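You operate a simulated robot arm through the tools that you are given. There is no shell and no other tool. Be economical: measure what you need, move in short steps, check, and stop when the job is done.

Carry out the task below with a simulated robot arm. There is one attempt and no reset: what you move stays moved.

JOB
Tip the leftover tea back into its tin, then cover it.
Fine: it is in the blue scoop; lid off to the long platform; put the scoop back. Set down upright: blue scoop.

The check looks at the end state, three seconds after you hand in, the way a careful person would. Anything else that was tipped, shoved, dropped, spilled or broken makes it a failure. Lids that push on must go on centred and level and be pressed home; caps that screw on are set level and turned clockwise until they are tight.

ROBOT AND FRAMES
A 7-joint arm with a two-finger parallel gripper, fixed in place. Base frame: the origin is at the foot of the arm, x ahead of it, y to its left, z up; the work surface is at about z = 850. Readings come in mm, degrees, newtons and seconds.
With the tool pointing down near the work surface it reaches from about 300 to 700 mm from the base axis. Its first joint turns from -66.0 to 66.0 degrees. Payload 1.57 kg.
The TCP is the grasp point between the finger pads, 30 mm short of the fingertips. In the tool frame z runs along the fingers and y along their closing line. Largest opening 110 mm; finger width 24, thickness 12; the body of the gripper, 48 by 112 mm, starts 78 mm behind the TCP.
Orientation is told as [roll, pitch, yaw] about the base's x, y, z axes, in that order, counted from this pose: with the fingers straight down and closing along the base's y, the tool's x points along the base's -x, its y along +y and its z along -z.

CONTROLS
- The arm moves only by the tool nudge_tool. Its argument "increments" is a list of rows, each a list of 3 entries, a list of its own where there are three numbers: the turn, a rotation vector about the tool's x, y, z in degrees, then the shift along the tool's x, y, z in mm, then the gripper command, from -1 (shut) to 1 (fully open), values between in proportion. In form: [[[wx, wy, wz], [dx, dy, dz], fingers], ...]. A call has 1 to 20 rows; each row is the pose to reach, as a shift and turn from the pose commanded when the call began, along the tool's axes at that moment. Rows are played at 5 a second. More than 50 mm and 8.6 degrees between two rows, or a gripper value outside its range, and nothing of the call is played. Where a pose cannot be reached the arm comes as near as it can. A force on the tool above 40 N (or 10 N above the force at the start of the call, whichever is more), or a blocked arm, ends the call early, and 0.2 s more pass. Each finger travels about 108 mm/s and halts on what it meets, pressing with about 36 N; the grip force reading is that of the motor and also rises with nothing between the fingers. The clock runs only during rows and for 0.2 s after the last one: add rows that repeat a pose to give the fingers time. The reply holds the time, the measured pose of the TCP, the force on the tool along the base axes, the opening and the grip force, in the units named above and with some noise, with the torque about the TCP (base axes, N m) and any sound that the robot's microphone picked up, and new pictures: "pictures" is both (left out), scene, wrist or none.
- Cameras (640 x 400 px; columns grow to the right, rows downward): "scene" is fixed at [172.1, -416.2, 1382.5]; the picture's right is [0.58, -0.82, 0.00], its down [-0.62, -0.44, -0.65] and it looks along [0.53, 0.37, -0.76] (base axes); focal length 214 px, centre (320, 200). "wrist" rides on the gripper at [70, 16, -141] in the tool frame; the picture's right is [-0.23, 0.97, 0.00], its down [-0.86, -0.20, -0.48] and it looks along [-0.47, -0.11, 0.88] (tool axes); focal length 222 px, centre (320, 200). There is no depth. A picture from a camera that has moved, and an enlarged one, comes with that camera's place and axes in the base frame and with its lens.
- close_up(camera, box): a new picture of the part [left, top, right, bottom] of that camera's present view, enlarged. The clock stands still meanwhile.
- sign_off(): hands the job in; it is judged then, once.

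Work in short steps. Places have to be worked out from the pictures, the camera data and where the tool is seen: move nearer, look again, correct. Check each grasp and each placing, and mend what went wrong. You have 120 turns and 200 pictures in all, those below and enlarged ones among them. Open the gripper and draw the arm clear of the work before you hand the job in, unless the task says otherwise; then end with one line.

The tools are called after "Emit:" as a command line: name --argument value ..., lists and objects as JSON in quotes. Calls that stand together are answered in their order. nudge_tool: Moves the arm, as the interface text tells. Its arguments: {"type":"object","properties":{"increments":{"type":"array","items":{"type":"array"}},"pictures":{"type":"string","enum":["both","scene","wrist","none"]}},"required":["increments"]} The other tools are called the same way: close_up (camera, box) takes an enlarged picture of a part of a camera's view; sign_off () hands the job in.

At the start:

```text
clock: 0.0
eef_pos: [408.9, -119.5, 1256.4]
orientation: [-0.1, 0.0, 0.0]
force: [0.9, 0.5, -0.3]
torque: [0.01, 0.05, -0.01]
width: 110.1
gripper_force: 0.2
```

scene: 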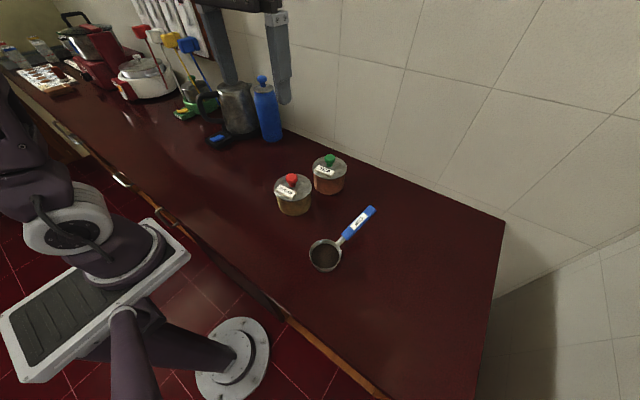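
wrist: 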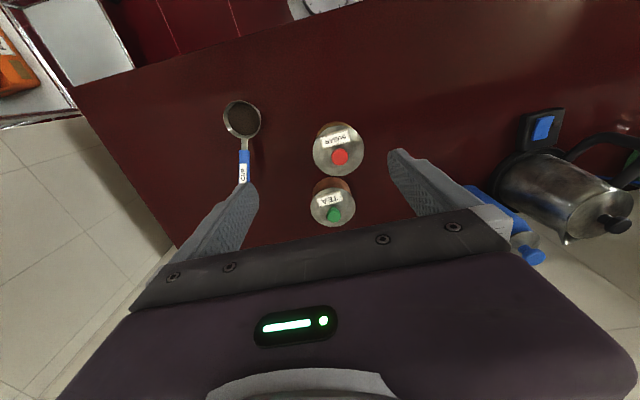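

I see a tea tin (green knob), a sugar tin (red knob) and the blue scoop. I enlarge the views to find details and the "long platform".

Emit:
close_up --camera "scene" --box '[240, 130, 400, 290]'

Emit:
close_up --camera "scene" --box '[0, 0, 320, 200]'

Emit:
close_up --camera "wrist" --box '[200, 80, 400, 240]'

```text
2.50 times, centred on (320, 210) of scene
camera zoom: at [172.1, -416.2, 1382.5], right [0.58, -0.82, 0.0], down [-0.62, -0.44, -0.65], along [0.53, 0.37, -0.76], focal length 536 px, centre (320, 175)
```

zoom: 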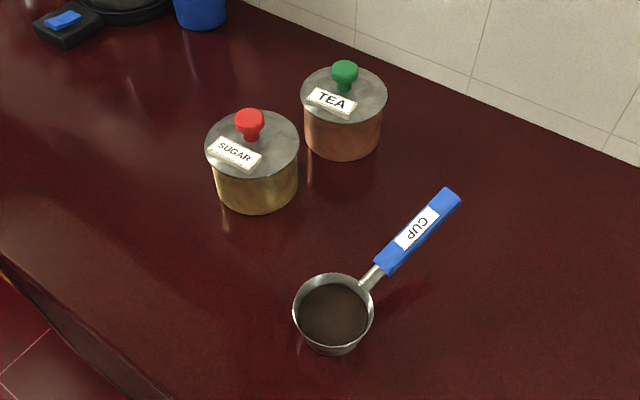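

```text
2.00 times, centred on (160, 100) of scene
camera zoom: at [172.1, -416.2, 1382.5], right [0.58, -0.82, 0.0], down [-0.62, -0.44, -0.65], along [0.53, 0.37, -0.76], focal length 429 px, centre (640, 400)
```

zoom: 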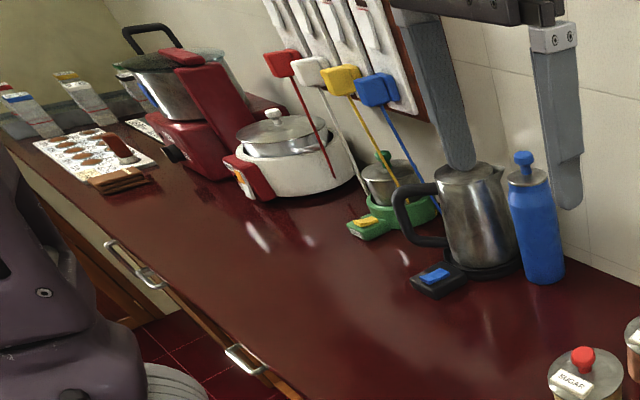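

```text
2.50 times, centred on (300, 160) of wrist
camera zoom: at [339.3, -104.0, 1397.2], right [0.23, 0.97, 0.0], down [0.86, -0.2, 0.48], along [0.47, -0.11, -0.88], focal length 555 px, centre (370, 300)
```

zoom: 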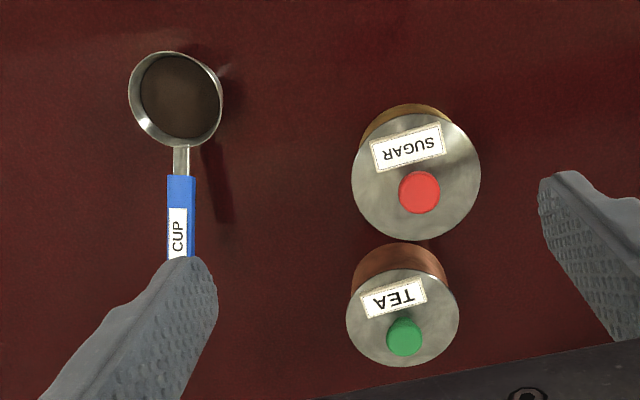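

The tea tin (green knob) is near (609,-141) with its knob top near z 974. Sugar is near (480,-100) and the scoop bowl near (376,-288); the "long platform" must be the counter. I move above the tea tin to refine.

Emit:
nudge_tool --increments '[[[0, 0, 0], [-32, -4, 28], 1], [[0, 0, 0], [-64, -7, 56], 1], [[0, 0, 0], [-96, -11, 84], 1], [[0, 0, 0], [-128, -14, 112], 1], [[0, 0, 0], [-160, -18, 140], 1], [[0, 0, 0], [-191, -21, 166], 1], [[0, 0, 0], [-191, -21, 166], 1], [[0, 0, 0], [-191, -21, 166], 1]]'

```text
clock: 1.8
eef_pos: [600.1, -144.3, 1091.9]
orientation: [0.0, 0.0, -0.1]
force: [0.0, 0.0, 0.6]
torque: [0.01, 0.0, 0.01]
width: 110.2
gripper_force: 0.1
camera wrist: at [530.1, -126.3, 1232.2], right [0.23, 0.97, 0.0], down [0.86, -0.2, 0.48], along [0.47, -0.11, -0.88], focal length 222 px, centre (320, 200)
```

scene: 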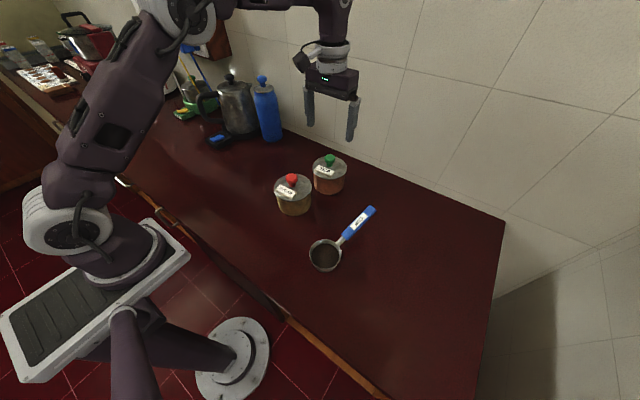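
wrist: 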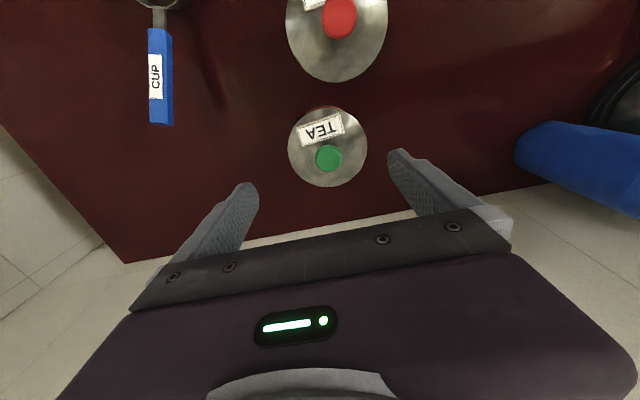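

Triangulating shows the scoop handle rises at about 25° from the bowl (end near (533,-329,946)). I refine the tea knob with close-ups from both cameras.

Emit:
close_up --camera "wrist" --box '[270, 90, 390, 200]'

Emit:
close_up --camera "scene" --box '[290, 140, 370, 200]'

```text
3.64 times, centred on (330, 145) of wrist
camera zoom: at [530.1, -126.3, 1232.2], right [0.23, 0.97, 0.0], down [0.86, -0.2, 0.48], along [0.47, -0.11, -0.88], focal length 808 px, centre (284, 400)
```

zoom: 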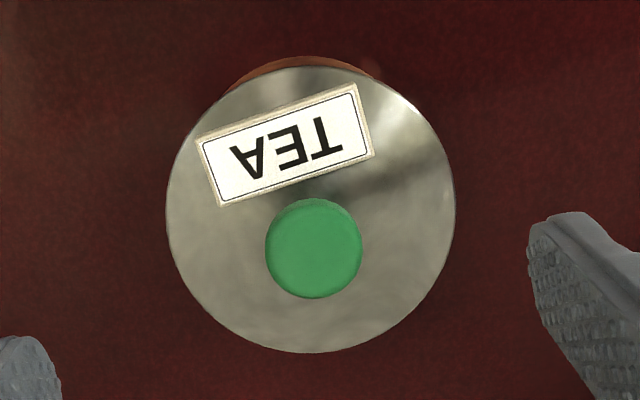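

```text
6.67 times, centred on (330, 170) of scene
camera zoom: at [172.1, -416.2, 1382.5], right [0.58, -0.82, 0.0], down [-0.62, -0.44, -0.65], along [0.53, 0.37, -0.76], focal length 1430 px, centre (253, 400)
```

zoom: 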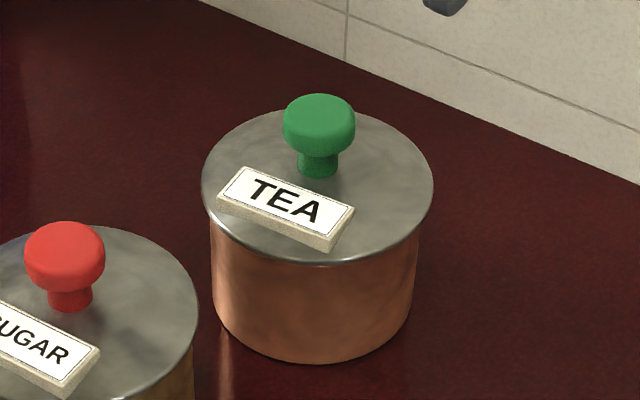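

Knob top is at about (615,-136,972), diameter ~32, and the lid plane ~942. I descend to z≈1010 above it and check centring.

Emit:
nudge_tool --increments '[[[0, 0, 0], [-8, 4, 40], 0.5], [[0, 0, 0], [-15, 8, 80], 0.0], [[0, 0, 0], [-15, 8, 80], 0.0], [[0, 0, 0], [-15, 8, 80], 0.0]]'

Emit:
close_up --camera "scene" --box '[280, 110, 380, 200]'

```text
clock: 2.8
eef_pos: [614.8, -134.0, 1009.5]
orientation: [0.0, -0.1, 0.0]
force: [0.1, 0.2, -0.4]
torque: [-0.03, -0.02, -0.01]
width: 55.0
gripper_force: 0.0
camera wrist: at [545.3, -116.8, 1150.9], right [0.23, 0.97, 0.0], down [0.86, -0.2, 0.48], along [0.47, -0.11, -0.88], focal length 222 px, centre (320, 200)
```

scene: 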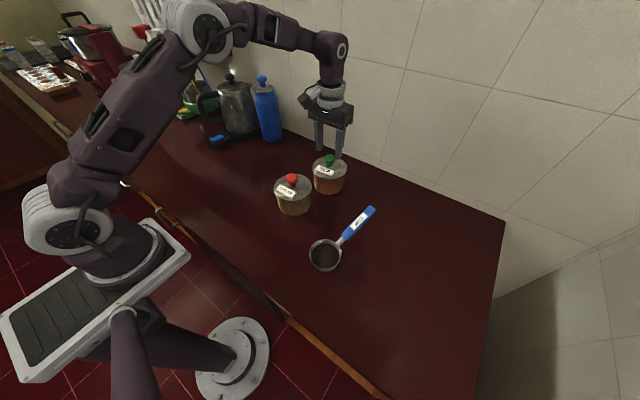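
wrist: 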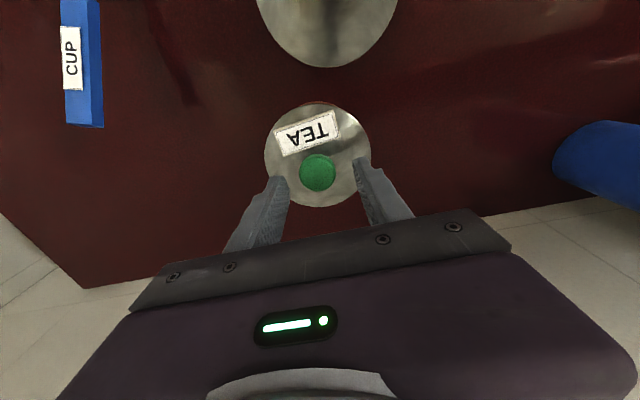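

```text
4.44 times, centred on (330, 155) of scene
camera zoom: at [172.1, -416.2, 1382.5], right [0.58, -0.82, 0.0], down [-0.62, -0.44, -0.65], along [0.53, 0.37, -0.76], focal length 953 px, centre (276, 400)
```

zoom: 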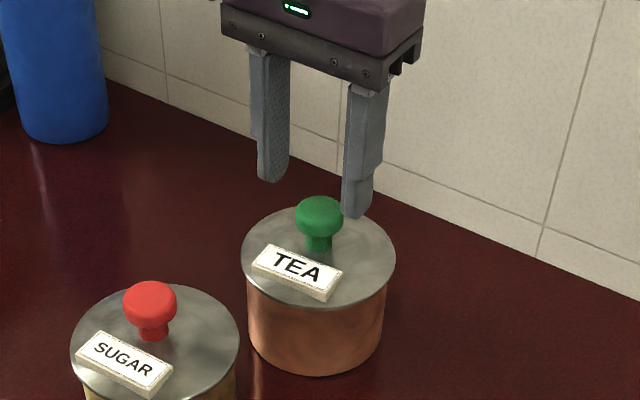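

The knob is at (614.5,-135.6), aligned. I descend to z≈980 and close on it.

Emit:
nudge_tool --increments '[[[0, 0, 0], [0, 0, 16], 0.0], [[0, 0, 0], [0, -1, 29], 0.0], [[0, 0, 0], [0, -1, 29], 0.0], [[0, 0, 0], [0, -1, 29], -1], [[0, 0, 0], [0, -1, 29], -1], [[0, 0, 0], [0, -1, 29], -1], [[0, 0, 0], [0, -1, 29], -1]]'

Emit:
close_up --camera "scene" --box '[280, 110, 380, 200]'

```text
clock: 4.4
eef_pos: [616.4, -134.0, 981.2]
orientation: [0.0, 0.0, 0.0]
force: [-0.2, 0.1, 1.4]
torque: [-0.01, 0.0, 0.01]
width: 32.1
gripper_force: 35.7
camera wrist: at [545.6, -117.2, 1122.1], right [0.23, 0.97, 0.0], down [0.86, -0.2, 0.48], along [0.47, -0.11, -0.88], focal length 222 px, centre (320, 200)
```

scene: 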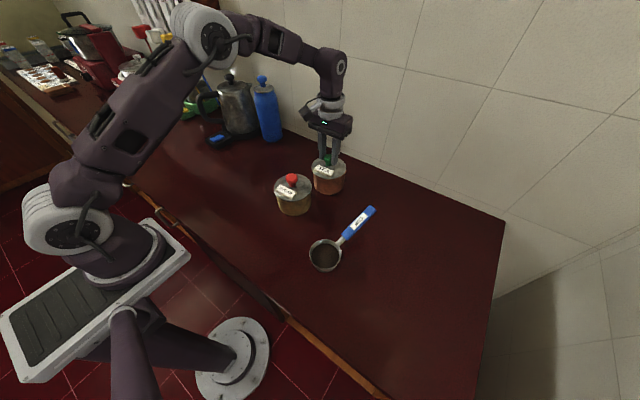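
wrist: 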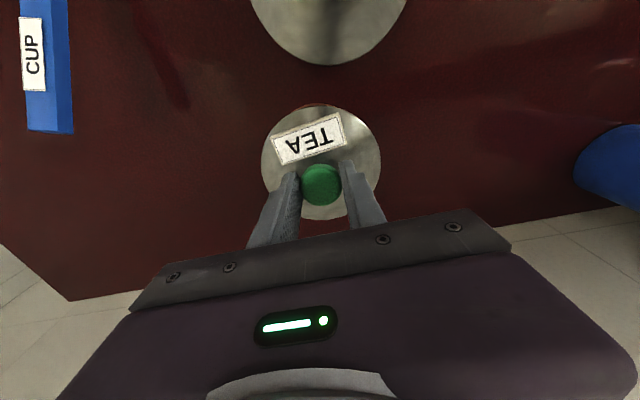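

```text
4.44 times, centred on (330, 155) of scene
camera zoom: at [172.1, -416.2, 1382.5], right [0.58, -0.82, 0.0], down [-0.62, -0.44, -0.65], along [0.53, 0.37, -0.76], focal length 953 px, centre (276, 400)
```

zoom: 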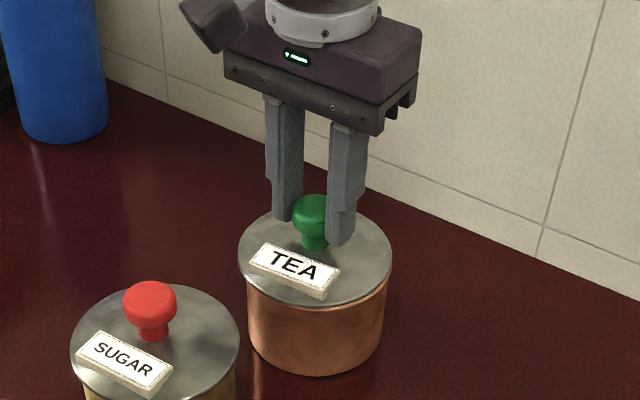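

Gripped at 32 mm. I lift slowly and watch force and whether the tin stays down.

Emit:
nudge_tool --increments '[[[0, 0, 0], [0, 0, -2], -1], [[0, 0, 0], [0, 0, -4], -1], [[0, 0, 0], [0, 0, -7], -1], [[0, 0, 0], [0, 0, -11], -1], [[0, 0, 0], [0, 0, -16], -1], [[0, 0, 0], [0, 0, -16], -1]]' --pictures "none"

Emit:
close_up --camera "scene" --box '[280, 110, 380, 200]'

```text
clock: 5.8
eef_pos: [615.0, -134.4, 998.8]
orientation: [0.0, 0.0, 0.1]
force: [-0.4, 0.5, 0.3]
torque: [0.02, -0.01, -0.02]
width: 32.4
gripper_force: 36.1
```

```text
4.44 times, centred on (330, 155) of scene
camera zoom: at [172.1, -416.2, 1382.5], right [0.58, -0.82, 0.0], down [-0.62, -0.44, -0.65], along [0.53, 0.37, -0.76], focal length 953 px, centre (276, 400)
```

zoom: 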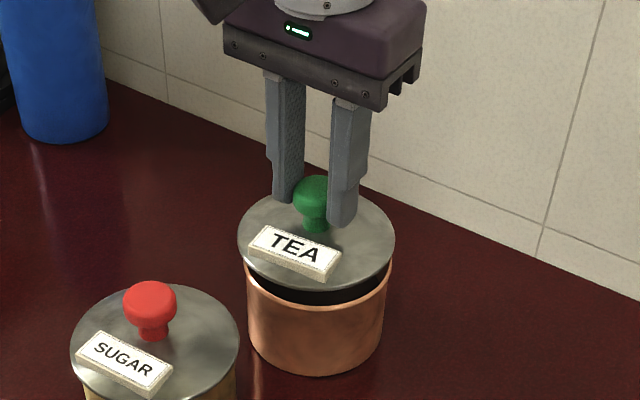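

The lid came off cleanly and the tin stayed. I carry it over to free counter near (440,40) and lower to just above the surface.

Emit:
nudge_tool --increments '[[[0, 0, 0], [0, 0, -30], -1], [[0, 0, 0], [0, 0, -60], -1], [[0, 0, 0], [30, 30, -60], -1], [[0, 0, 0], [60, 60, -60], -1], [[0, 0, 0], [90, 90, -60], -1], [[0, 0, 0], [120, 120, -60], -1], [[0, 0, 0], [150, 150, -60], -1], [[0, 0, 0], [175, 174, -60], -1], [[0, 0, 0], [175, 174, -30], -1], [[0, 0, 0], [175, 174, 5], -1], [[0, 0, 0], [175, 174, 40], -1], [[0, 0, 0], [175, 174, 70], -1], [[0, 0, 0], [175, 174, 80], -1], [[0, 0, 0], [175, 174, 80], -1]]'

Emit:
close_up --camera "scene" --box '[180, 120, 360, 240]'

```text
clock: 8.8
eef_pos: [440.2, 40.4, 918.8]
orientation: [0.0, 0.1, 0.0]
force: [-0.4, -0.8, -1.7]
torque: [0.02, 0.0, 0.03]
width: 32.3
gripper_force: 35.9
camera wrist: at [370.4, 57.4, 1058.9], right [0.23, 0.97, 0.0], down [0.86, -0.2, 0.48], along [0.47, -0.11, -0.88], focal length 222 px, centre (320, 200)
```

scene: 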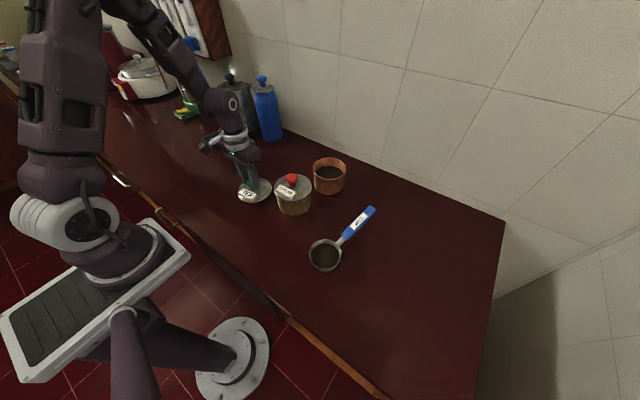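
wrist: 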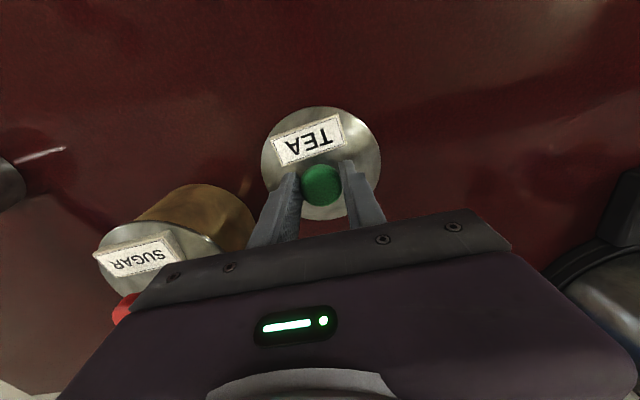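

```text
3.33 times, centred on (270, 180) of scene
camera zoom: at [172.1, -416.2, 1382.5], right [0.58, -0.82, 0.0], down [-0.62, -0.44, -0.65], along [0.53, 0.37, -0.76], focal length 715 px, centre (487, 267)
```

zoom: 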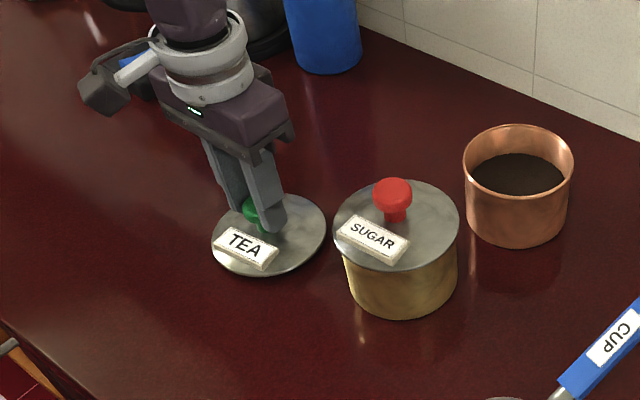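

The tin is open with room inside. I lower the lid gently until contact, using small rows.

Emit:
nudge_tool --increments '[[[0, 0, 0], [0, 0, 5], -1], [[0, 0, 0], [0, 0, 9], -1], [[0, 0, 0], [0, 0, 12], -1], [[0, 0, 0], [0, 0, 14], -1], [[0, 0, 0], [0, 0, 16], -1], [[0, 0, 0], [0, 0, 16], -1]]' --pictures "none"

Emit:
close_up --camera "scene" --box '[210, 150, 300, 220]'

```text
clock: 10.2
eef_pos: [440.9, 39.4, 902.6]
orientation: [0.0, 0.0, 0.1]
force: [4.7, 7.7, 30.7]
torque: [0.2, -0.27, -0.01]
width: 32.5
gripper_force: 36.3
```

```text
5.71 times, centred on (255, 185) of scene
camera zoom: at [171.8, -416.0, 1382.6], right [0.58, -0.82, 0.0], down [-0.62, -0.44, -0.65], along [0.53, 0.37, -0.76], focal length 1226 px, centre (691, 286)
```

zoom: 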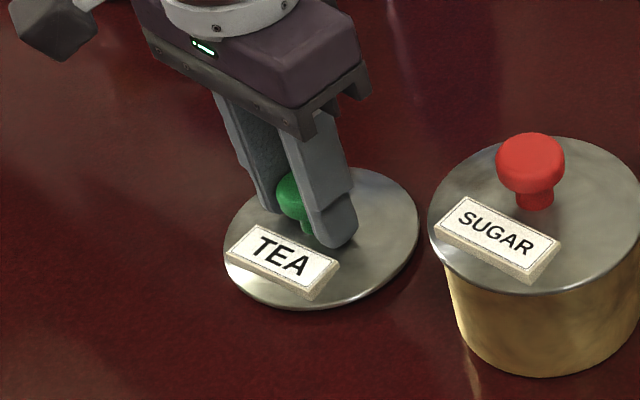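

Contact at z≈902.6 with 30 N; the lid is down. I back off slightly, open and rise.

Emit:
nudge_tool --increments '[[[0, 0, 0], [0, 0, -2], -1], [[0, 0, 0], [0, 0, -2], -1], [[0, 0, 0], [0, 0, -2], 0], [[0, 0, 0], [0, 0, -2], 0], [[0, 0, 0], [0, 0, -2], 0], [[0, 0, 0], [0, 0, -30], 0], [[0, 0, 0], [0, 0, -70], 0], [[0, 0, 0], [0, 0, -115], 0], [[0, 0, 0], [0, 0, -160], 0], [[0, 0, 0], [0, 0, -160], 0]]'

Emit:
close_up --camera "scene" --box '[210, 150, 300, 220]'

```text
clock: 12.4
eef_pos: [439.5, 41.5, 1059.9]
orientation: [0.0, -0.1, -0.1]
force: [0.5, 0.3, 0.2]
torque: [0.01, 0.01, -0.01]
width: 55.3
gripper_force: 0.1
camera wrist: at [370.5, 58.1, 1200.9], right [0.23, 0.97, 0.0], down [0.86, -0.2, 0.48], along [0.47, -0.11, -0.88], focal length 222 px, centre (320, 200)
```

scene: 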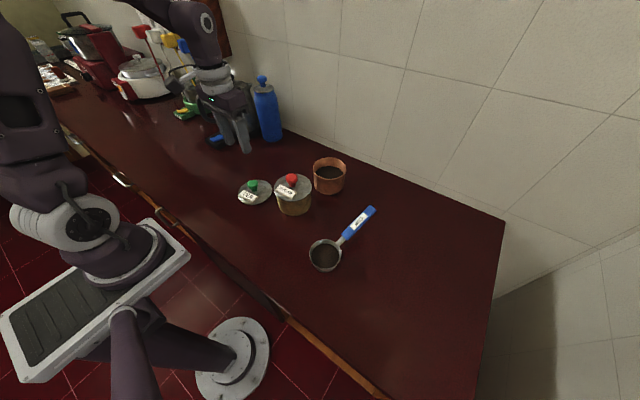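
wrist: 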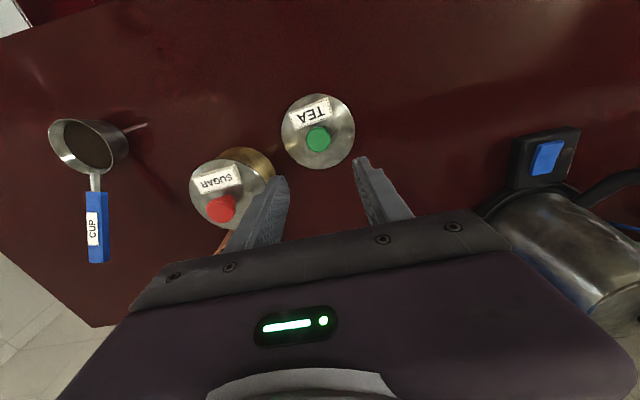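

```text
5.71 times, centred on (255, 185) of scene
camera zoom: at [172.1, -416.2, 1382.5], right [0.58, -0.82, 0.0], down [-0.62, -0.44, -0.65], along [0.53, 0.37, -0.76], focal length 1226 px, centre (691, 286)
```

zoom: 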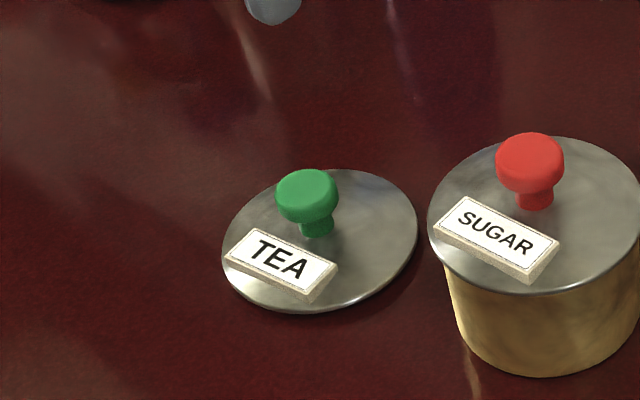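

The lid lies level on the counter. Now I move high over to the scoop's handle for a close look.

Emit:
nudge_tool --increments '[[[0, 0, 0], [0, -20, -30], 0], [[0, 0, 0], [0, -65, -30], 0], [[0, 0, 0], [0, -110, -30], 0], [[0, 0, 0], [0, -155, -30], 0], [[0, 0, 0], [0, -200, -30], 0], [[0, 0, 0], [0, -245, -30], 0], [[0, 0, 0], [-10, -290, -30], 0], [[0, 0, 0], [-20, -330, -30], 0], [[0, 0, 0], [-25, -357, -30], 0], [[0, 0, 0], [-25, -357, -30], 0], [[0, 0, 0], [-25, -357, -30], 0]]'

Emit:
close_up --camera "scene" --box '[300, 195, 390, 275]'

Emit:
close_up --camera "wrist" --box '[220, 30, 420, 180]'

```text
clock: 14.8
eef_pos: [465.2, -317.9, 1090.7]
orientation: [0.0, 0.1, 0.1]
force: [-0.9, -0.5, -1.0]
torque: [0.0, -0.02, -0.02]
width: 54.9
gripper_force: 0.2
camera wrist: at [396.2, -300.9, 1232.3], right [0.23, 0.97, 0.0], down [0.86, -0.2, 0.48], along [0.47, -0.11, -0.88], focal length 222 px, centre (320, 200)
```

scene: 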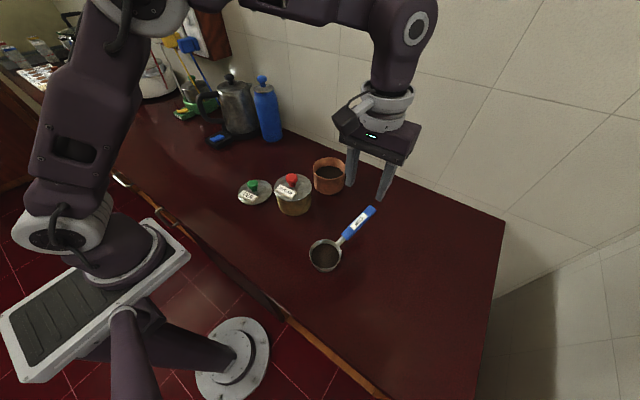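
wrist: 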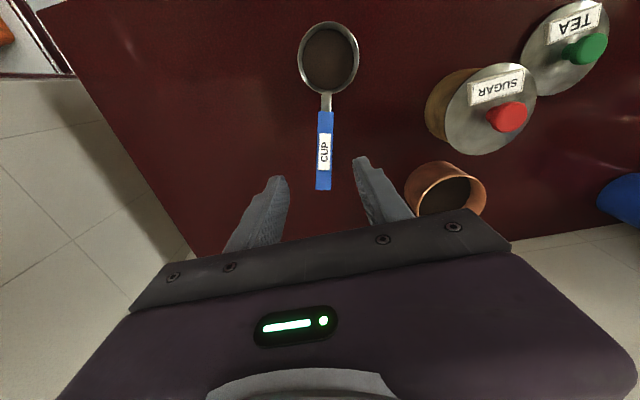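

```text
5.00 times, centred on (345, 235) of scene
camera zoom: at [172.1, -416.2, 1382.5], right [0.58, -0.82, 0.0], down [-0.62, -0.44, -0.65], along [0.53, 0.37, -0.76], focal length 1072 px, centre (195, 25)
```

zoom: 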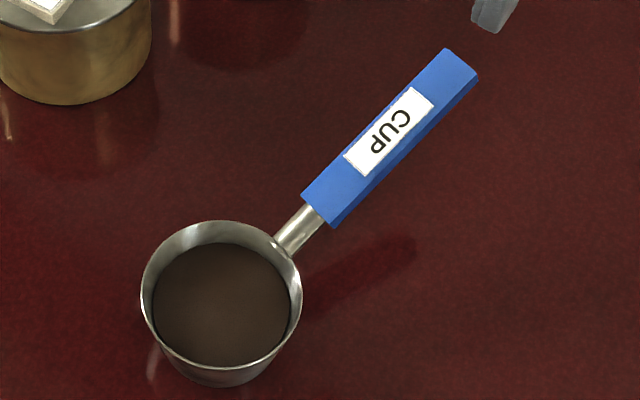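

```text
2.67 times, centred on (320, 105) of wrist
camera zoom: at [396.2, -300.9, 1232.3], right [0.23, 0.97, 0.0], down [0.86, -0.2, 0.48], along [0.47, -0.11, -0.88], focal length 592 px, centre (320, 453)
```

zoom: 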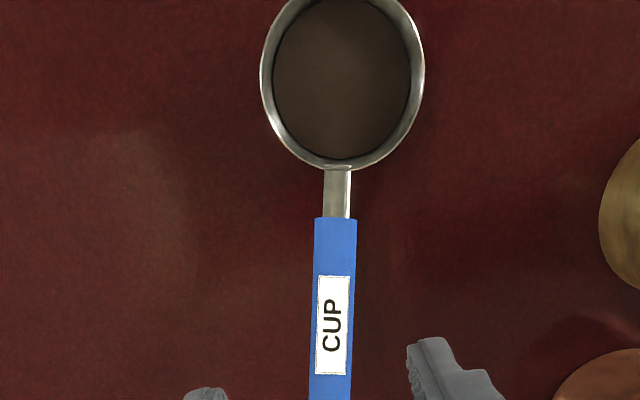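

Triangulated: handle runs from (436,-303,912) to (529,-328,953), heading -15°, rising ~23°, about 21 wide; bowl centre (377,-288), rim z ~886. I'll grip the handle near (468,-312) with yaw -15° and pitch +20°, to leave range for pouring. First I set the orientation up here.

Emit:
nudge_tool --increments '[[[0, 0, 7.5], [0, 0, 0], 0], [[0, 0, 15], [0, 0, 0], 0], [[0, 0, 15], [0, 0, 0], 0]]' --pictures "none"

Emit:
nudge_tool --increments '[[[0, 7, 0], [0, 0, 0], 0], [[0, 14, 0], [0, 0, 0], 0], [[0, 20, 0], [0, 0, 0], 0], [[0, 20, 0], [0, 0, 0], 0]]'

```text
clock: 15.6
eef_pos: [464.9, -318.8, 1091.4]
orientation: [0.0, -0.1, -15.1]
force: [0.2, -0.4, -0.6]
torque: [-0.02, -0.02, 0.01]
width: 55.1
gripper_force: 0.0
```

```text
clock: 16.6
eef_pos: [464.6, -318.1, 1090.4]
orientation: [0.0, 20.1, -15.1]
force: [0.4, 0.3, 0.4]
torque: [0.0, 0.03, 0.03]
width: 55.4
gripper_force: 0.0
camera wrist: at [452.6, -296.6, 1247.2], right [0.46, 0.89, -0.08], down [0.88, -0.44, 0.16], along [0.1, -0.14, -0.98], focal length 222 px, centre (320, 200)
```

scene: 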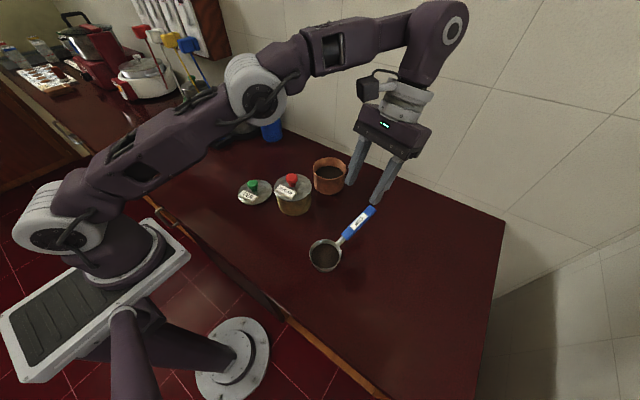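
wrist: 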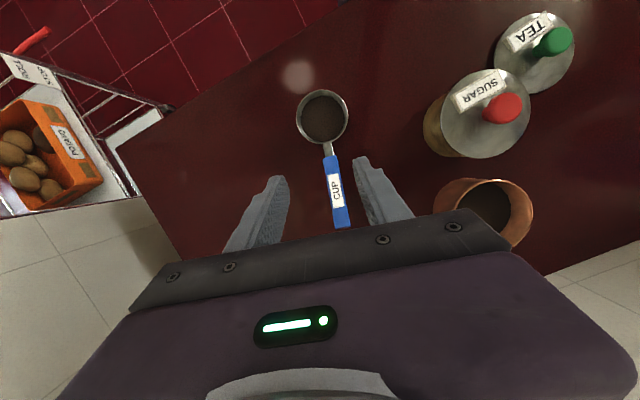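

Orientation is reached. I descend over the handle, stopping ~58 mm above the grip height to check centring.

Emit:
nudge_tool --increments '[[[0, 0, 0], [-14, 3, 34], 0], [[0, 0, 0], [-28, 5, 68], 0], [[0, 0, 0], [-41, 7.3, 102], 0], [[0, 0, 0], [-41, 7.3, 102], 0]]'

Emit:
close_up --camera "wrist" --box '[220, 50, 420, 230]'

Emit:
close_up --camera "scene" --box '[300, 170, 420, 275]'

```text
clock: 17.6
eef_pos: [469.8, -312.2, 982.8]
orientation: [0.0, 20.0, -15.1]
force: [-0.4, -0.1, 0.1]
torque: [0.03, 0.04, -0.01]
width: 54.8
gripper_force: 0.1
camera wrist: at [457.9, -290.4, 1137.1], right [0.46, 0.89, -0.08], down [0.88, -0.44, 0.16], along [0.1, -0.14, -0.98], focal length 222 px, centre (320, 200)
```

scene: 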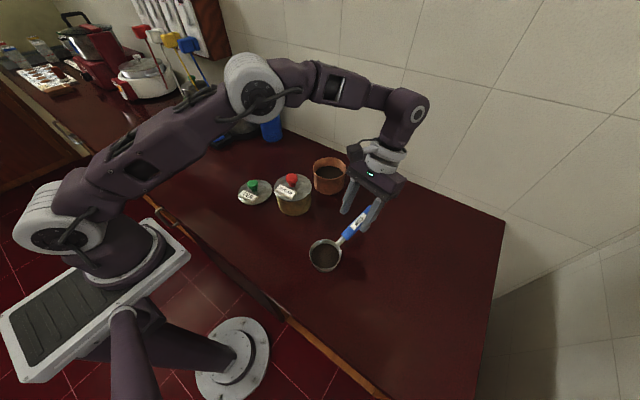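
wrist: 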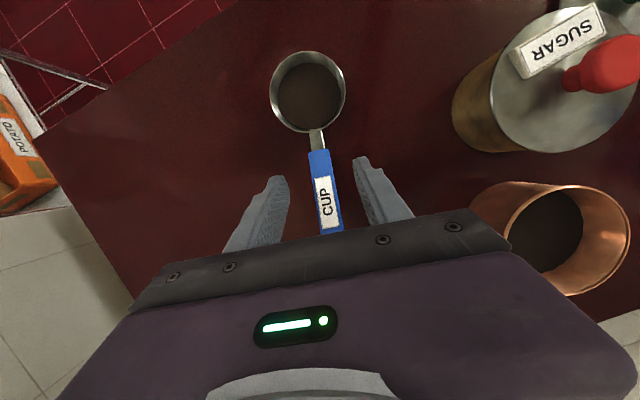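

```text
2.22 times, centred on (320, 140) of wrist
camera zoom: at [457.9, -290.4, 1137.1], right [0.46, 0.89, -0.08], down [0.88, -0.44, 0.16], along [0.1, -0.14, -0.98], focal length 494 px, centre (320, 333)
```

zoom: 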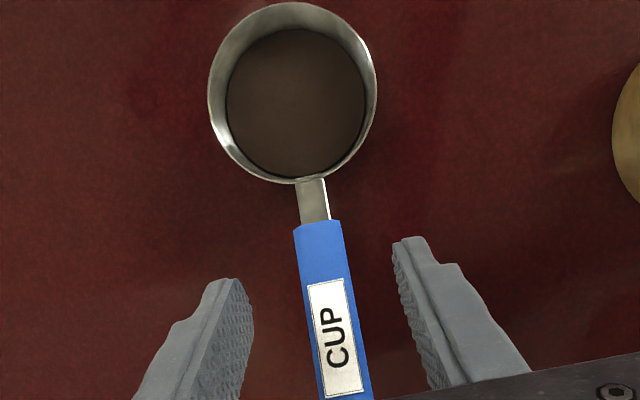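

```text
3.81 times, centred on (360, 222) of scene
camera zoom: at [172.1, -416.2, 1382.5], right [0.58, -0.82, 0.0], down [-0.62, -0.44, -0.65], along [0.53, 0.37, -0.76], focal length 817 px, centre (168, 114)
```

zoom: 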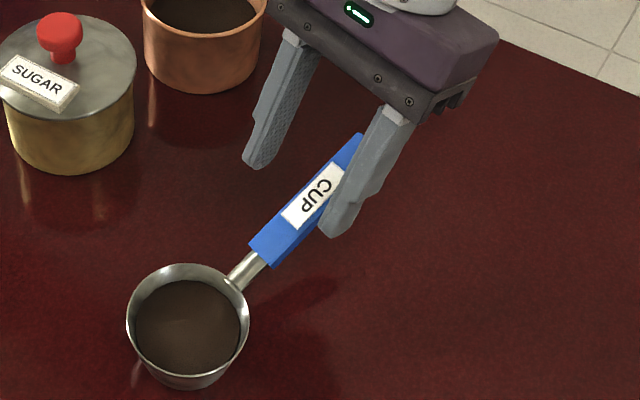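

The handle is centred between the fingers. I descend the remaining ~60 mm; then check before closing.

Emit:
nudge_tool --increments '[[[0, 0, 0], [-10, 0.5, 28], 0], [[0, 0, 0], [-20.9, 1, 57.3], 0], [[0, 0, 0], [-20.9, 1, 57.3], 0]]'

Emit:
close_up --camera "scene" --box '[300, 170, 420, 275]'

```text
clock: 18.4
eef_pos: [470.5, -310.4, 919.5]
orientation: [0.0, 20.0, -15.1]
force: [-0.1, 0.4, -0.1]
torque: [0.04, 0.01, -0.01]
width: 54.7
gripper_force: 0.0
camera wrist: at [458.6, -289.5, 1075.2], right [0.46, 0.89, -0.08], down [0.88, -0.44, 0.16], along [0.1, -0.14, -0.98], focal length 222 px, centre (320, 200)
```

scene: 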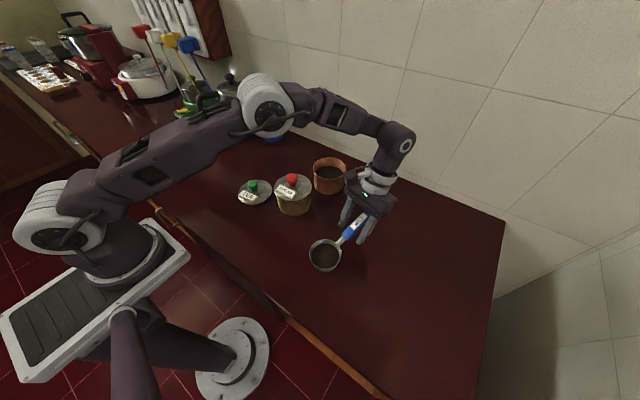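
wrist: 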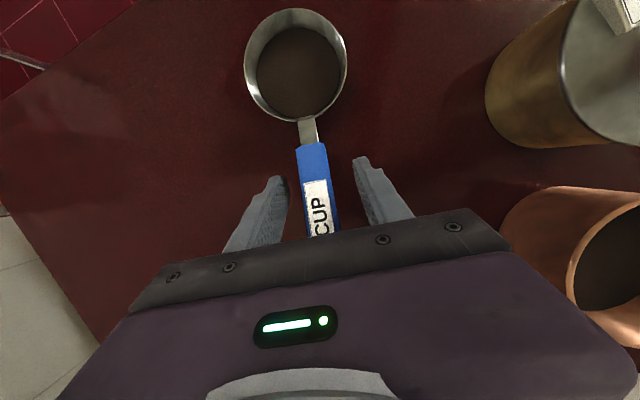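

```text
3.81 times, centred on (360, 222) of scene
camera zoom: at [172.1, -416.2, 1382.5], right [0.58, -0.82, 0.0], down [-0.62, -0.44, -0.65], along [0.53, 0.37, -0.76], focal length 817 px, centre (168, 114)
```

zoom: 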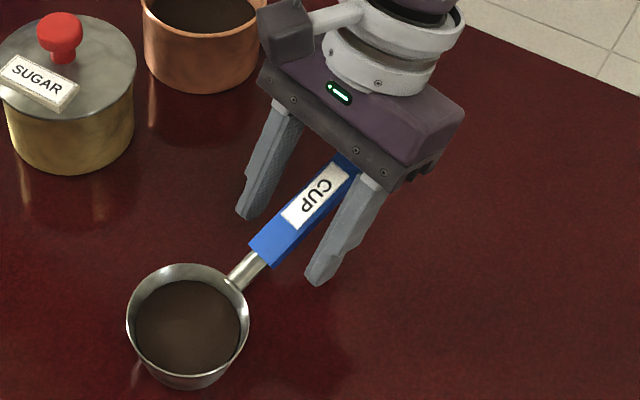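

Handle lies between the fingers, clear of the palm. Close gradually.

Emit:
nudge_tool --increments '[[[0, 0, 0], [0, 0, 0], -0.3], [[0, 0, 0], [0, 0, 0], -0.5], [[0, 0, 0], [0, 0, 0], -1], [[0, 0, 0], [0, 0, 0], -1], [[0, 0, 0], [0, 0, 0], -1]]' --pictures "wrist"

Emit:
close_up --camera "scene" --box '[300, 170, 420, 275]'

```text
clock: 19.6
eef_pos: [469.6, -310.7, 919.7]
orientation: [-0.1, 20.0, -15.0]
force: [-0.9, -0.8, -0.2]
torque: [-0.01, -0.04, 0.05]
width: 21.5
gripper_force: 34.9
camera wrist: at [458.6, -289.6, 1075.6], right [0.46, 0.89, -0.08], down [0.88, -0.44, 0.16], along [0.1, -0.14, -0.98], focal length 222 px, centre (320, 200)
```

wrist: 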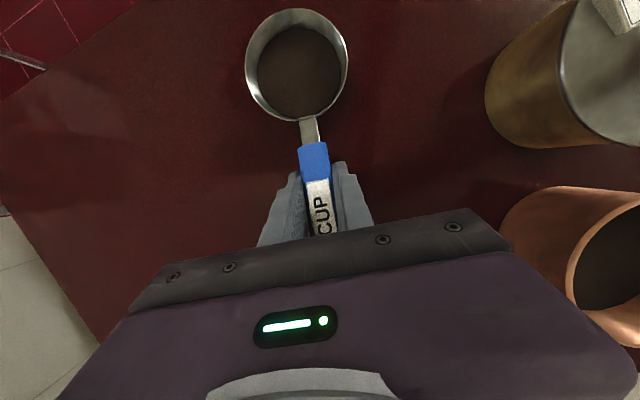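

```text
3.81 times, centred on (360, 222) of scene
camera zoom: at [172.1, -416.2, 1382.5], right [0.58, -0.82, 0.0], down [-0.62, -0.44, -0.65], along [0.53, 0.37, -0.76], focal length 817 px, centre (168, 114)
```

zoom: 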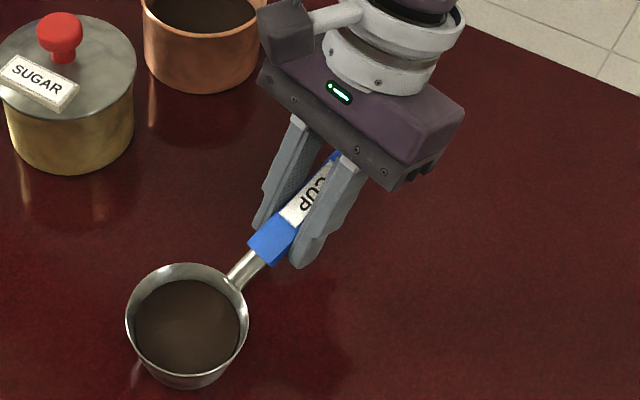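

Grip 21.5 mm, holding. Lift 20 mm slowly and check that the bowl stays level.

Emit:
nudge_tool --increments '[[[0, 0, 0], [1.7, 0, -4.7], -1], [[0, 0, 0], [3.4, 0, -9.4], -1], [[0, 0, 0], [6.8, 0, -18.8], -1], [[0, 0, 0], [6.8, 0, -18.8], -1], [[0, 0, 0], [6.8, 0, -18.8], -1]]' --pictures "wrist"

Emit:
close_up --camera "scene" --box '[300, 170, 420, 275]'

```text
clock: 20.8
eef_pos: [470.8, -312.2, 940.8]
orientation: [0.0, 20.0, -15.0]
force: [-0.4, 0.1, -0.6]
torque: [-0.03, -0.06, -0.02]
width: 21.5
gripper_force: 34.6
camera wrist: at [458.8, -290.0, 1095.8], right [0.46, 0.89, -0.08], down [0.88, -0.44, 0.16], along [0.1, -0.14, -0.98], focal length 222 px, centre (320, 200)
```

wrist: 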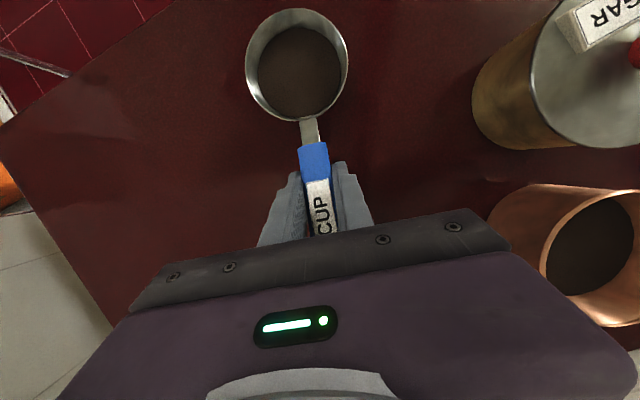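

```text
3.81 times, centred on (360, 222) of scene
camera zoom: at [172.1, -416.2, 1382.5], right [0.58, -0.82, 0.0], down [-0.62, -0.44, -0.65], along [0.53, 0.37, -0.76], focal length 817 px, centre (168, 114)
```

zoom: 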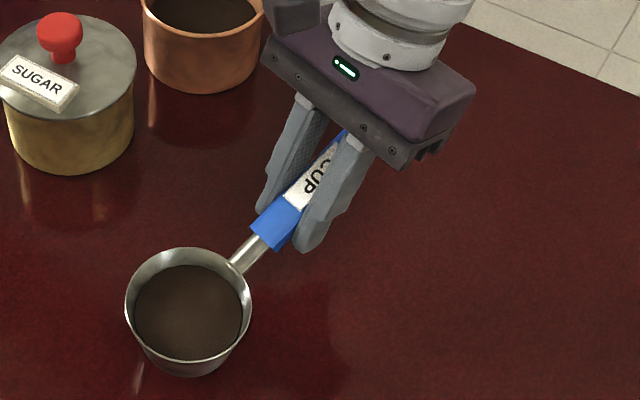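

No slip, bowl level and light. Coming from the robot's side would put the pour out of reach, so I'll bring the scoop in from the -y side, bowl pointing +y. First I lift to z≈1090 and yaw by -80° about the vertical, keeping it level.

Emit:
nudge_tool --increments '[[[0, 0, 0], [13, 0, -35], -1], [[0, 0, 0], [26, 0, -70], -1], [[0, 0, 0], [39, 0, -105], -1], [[0, 0, 0], [51, 0, -140], -1], [[-2, 0, 5.6], [51, 0, -140], -1], [[-4.1, 0, 11.3], [51, 0, -140], -1], [[-6.8, 0, 18.8], [51, 0, -140], -1], [[-9.6, 0, 26.3], [51, 0, -140], -1], [[-12.3, 0, 33.8], [51, 0, -140], -1], [[-15, 0, 41.3], [51, 0, -140], -1], [[-17.8, 0, 48.9], [51, 0, -140], -1], [[-20.5, 0, 56.4], [51, 0, -140], -1], [[-23.2, 0, 63.9], [51, 0, -140], -1], [[-25.3, 0, 69.5], [51, 0, -140], -1], [[-27.4, 0, 75.2], [51, 0, -140], -1], [[-27.4, 0, 75.2], [51, 0, -140], -1]]'

```text
clock: 24.2
eef_pos: [470.2, -310.5, 1088.7]
orientation: [0.0, 20.0, -95.2]
force: [-0.5, -0.1, -0.7]
torque: [-0.05, 0.01, 0.01]
width: 21.4
gripper_force: 34.5
out of reach, approached as far as the arm can: row 7, 8, 9
camera wrist: at [488.2, -295.0, 1245.3], right [0.95, -0.3, -0.08], down [-0.29, -0.95, 0.16], along [-0.12, -0.13, -0.98], focal length 222 px, centre (320, 200)
```

scene: 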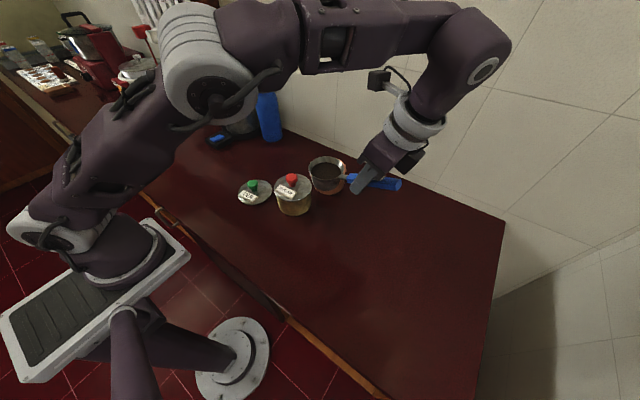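
wrist: 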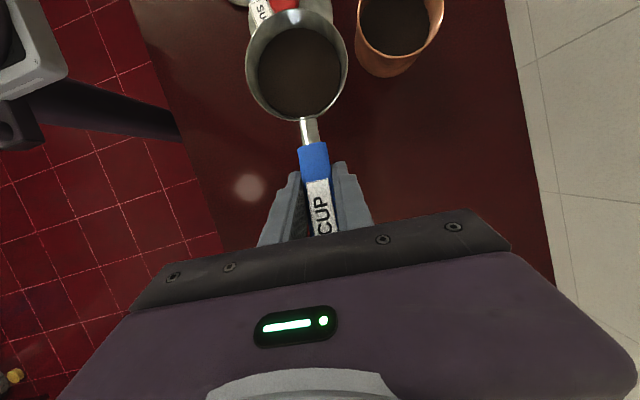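

Orientation reached, bowl still level. I translate to (602,-300), bringing the bowl just short of the tin, and check.

Emit:
nudge_tool --increments '[[[0, 0, 0], [3, 25, 2], -1], [[0, 0, 0], [8, 55, 4], -1], [[0, 0, 0], [13, 85, 6.5], -1], [[0, 0, 0], [18, 115, 9], -1], [[0, 0, 0], [19.7, 130.6, 10.3], -1], [[0, 0, 0], [19.7, 130.6, 10.3], -1]]'

Emit:
close_up --camera "wrist" --box '[200, 0, 440, 150]'

```text
clock: 25.6
eef_pos: [543.0, -274.5, 1085.1]
orientation: [0.0, 20.1, -95.1]
force: [-0.1, 0.4, -0.6]
torque: [-0.1, 0.03, 0.01]
width: 21.4
gripper_force: 34.9
out of reach, approached as far as the arm can: row 2, 3, 4, 5, 6
camera wrist: at [561.5, -257.0, 1242.0], right [0.95, -0.3, -0.08], down [-0.28, -0.95, 0.16], along [-0.12, -0.13, -0.98], focal length 222 px, centre (320, 200)
```

scene: 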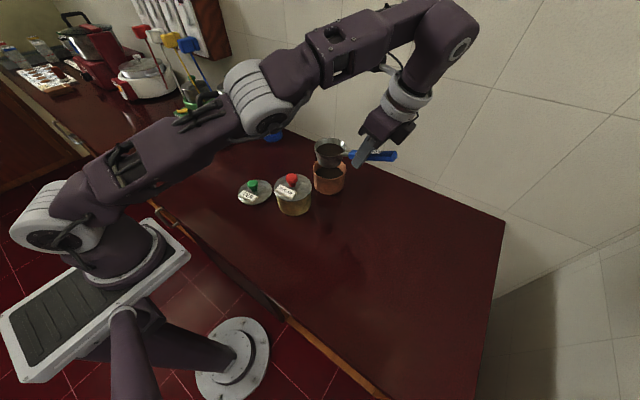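
wrist: 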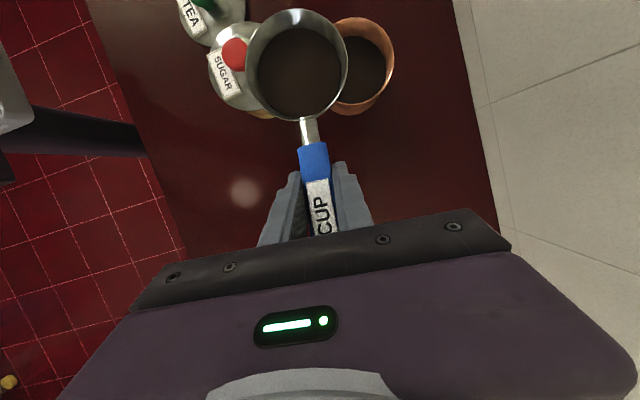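

```text
2.67 times, centred on (320, 75) of wrist
camera zoom: at [561.5, -257.0, 1242.0], right [0.95, -0.3, -0.08], down [-0.28, -0.95, 0.16], along [-0.12, -0.13, -0.98], focal length 592 px, centre (320, 533)
```

zoom: 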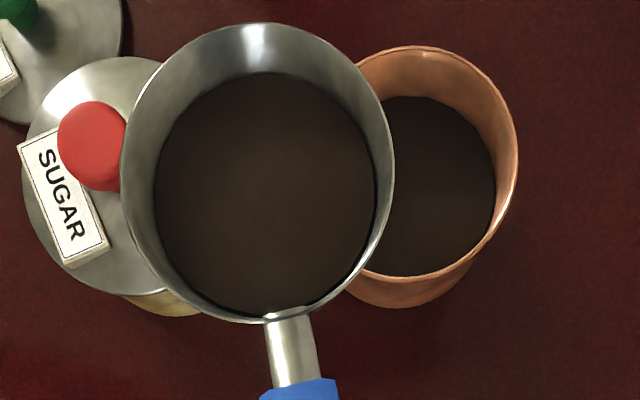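

The arm's reach (a ~700 mm sphere to the flange) stops it here. I'll approach with heading about -112° instead, nearer the robot. First I re-anchor the command with a small backward move and see how it reacts.

Emit:
nudge_tool --increments '[[[0, 0, 0], [0, -20, 0], -1], [[0, 0, 0], [0, -20, 0], -1]]' --pictures "none"

```text
clock: 26.2
eef_pos: [522.5, -273.0, 1087.1]
orientation: [-0.1, 20.0, -95.1]
force: [-0.1, -0.1, -1.1]
torque: [-0.09, -0.03, -0.03]
width: 21.4
gripper_force: 34.8
```

Good, the command re-anchors to the actual pose. Now I yaw to -112° while lowering to z≈1040 with the lip over the tin centre.

Emit:
nudge_tool --increments '[[[-2, 0, 5.3], [-3, 0, 20], -1], [[-3.9, 0, 10.7], [-6, 8, 40], -1], [[-5.8, 0, 16], [-6.3, 25, 47.8], -1], [[-5.8, 0, 16], [-6.3, 38.2, 47.8], -1], [[-5.8, 0, 16], [-6.3, 38.2, 47.8], -1], [[-5.8, 0, 16], [-6.3, 38.2, 47.8], -1]]'

Emit:
close_up --camera "wrist" --box '[200, 0, 440, 150]'

Emit:
close_up --camera "scene" --box '[270, 110, 420, 220]'

```text
clock: 27.6
eef_pos: [562.6, -266.0, 1038.0]
orientation: [0.0, 19.9, -112.2]
force: [-0.2, 0.3, -1.0]
torque: [-0.12, 0.02, 0.01]
width: 21.6
gripper_force: 34.3
camera wrist: at [584.3, -254.4, 1194.7], right [0.82, -0.56, -0.08], down [-0.55, -0.82, 0.16], along [-0.15, -0.09, -0.98], focal length 222 px, centre (320, 200)
```

scene: 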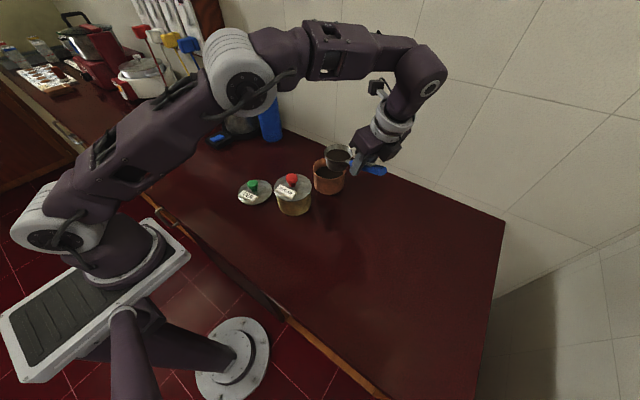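
wrist: 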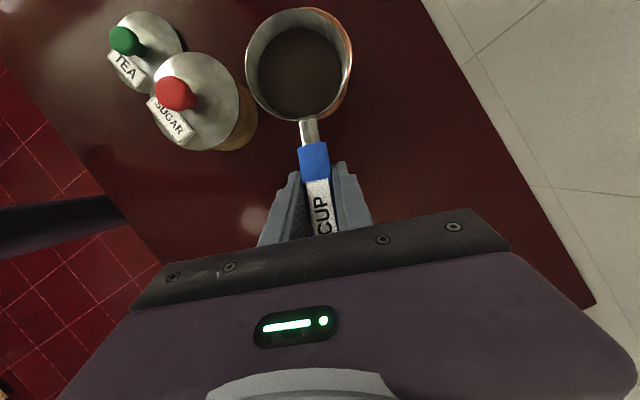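

```text
2.67 times, centred on (320, 75) of wrist
camera zoom: at [584.3, -254.4, 1194.7], right [0.82, -0.56, -0.08], down [-0.55, -0.82, 0.16], along [-0.15, -0.09, -0.98], focal length 592 px, centre (320, 533)
```

zoom: 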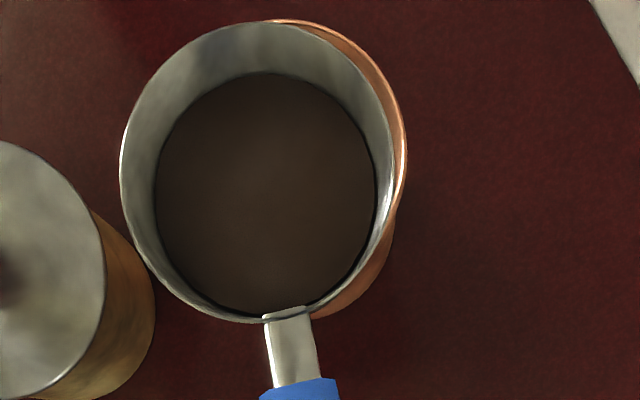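

```text
3.64 times, centred on (345, 165) of scene
camera zoom: at [172.1, -416.2, 1382.5], right [0.58, -0.82, 0.0], down [-0.62, -0.44, -0.65], along [0.53, 0.37, -0.76], focal length 780 px, centre (229, 327)
```

zoom: 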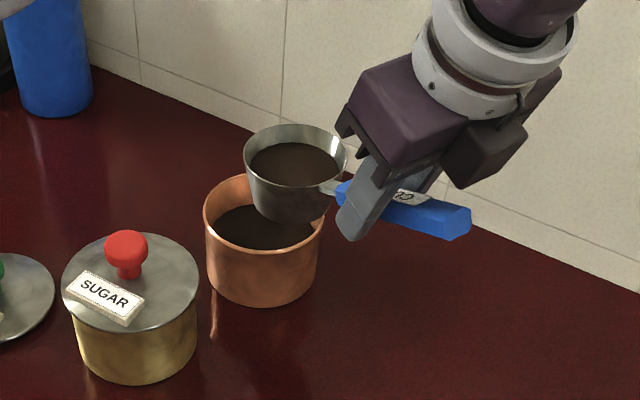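

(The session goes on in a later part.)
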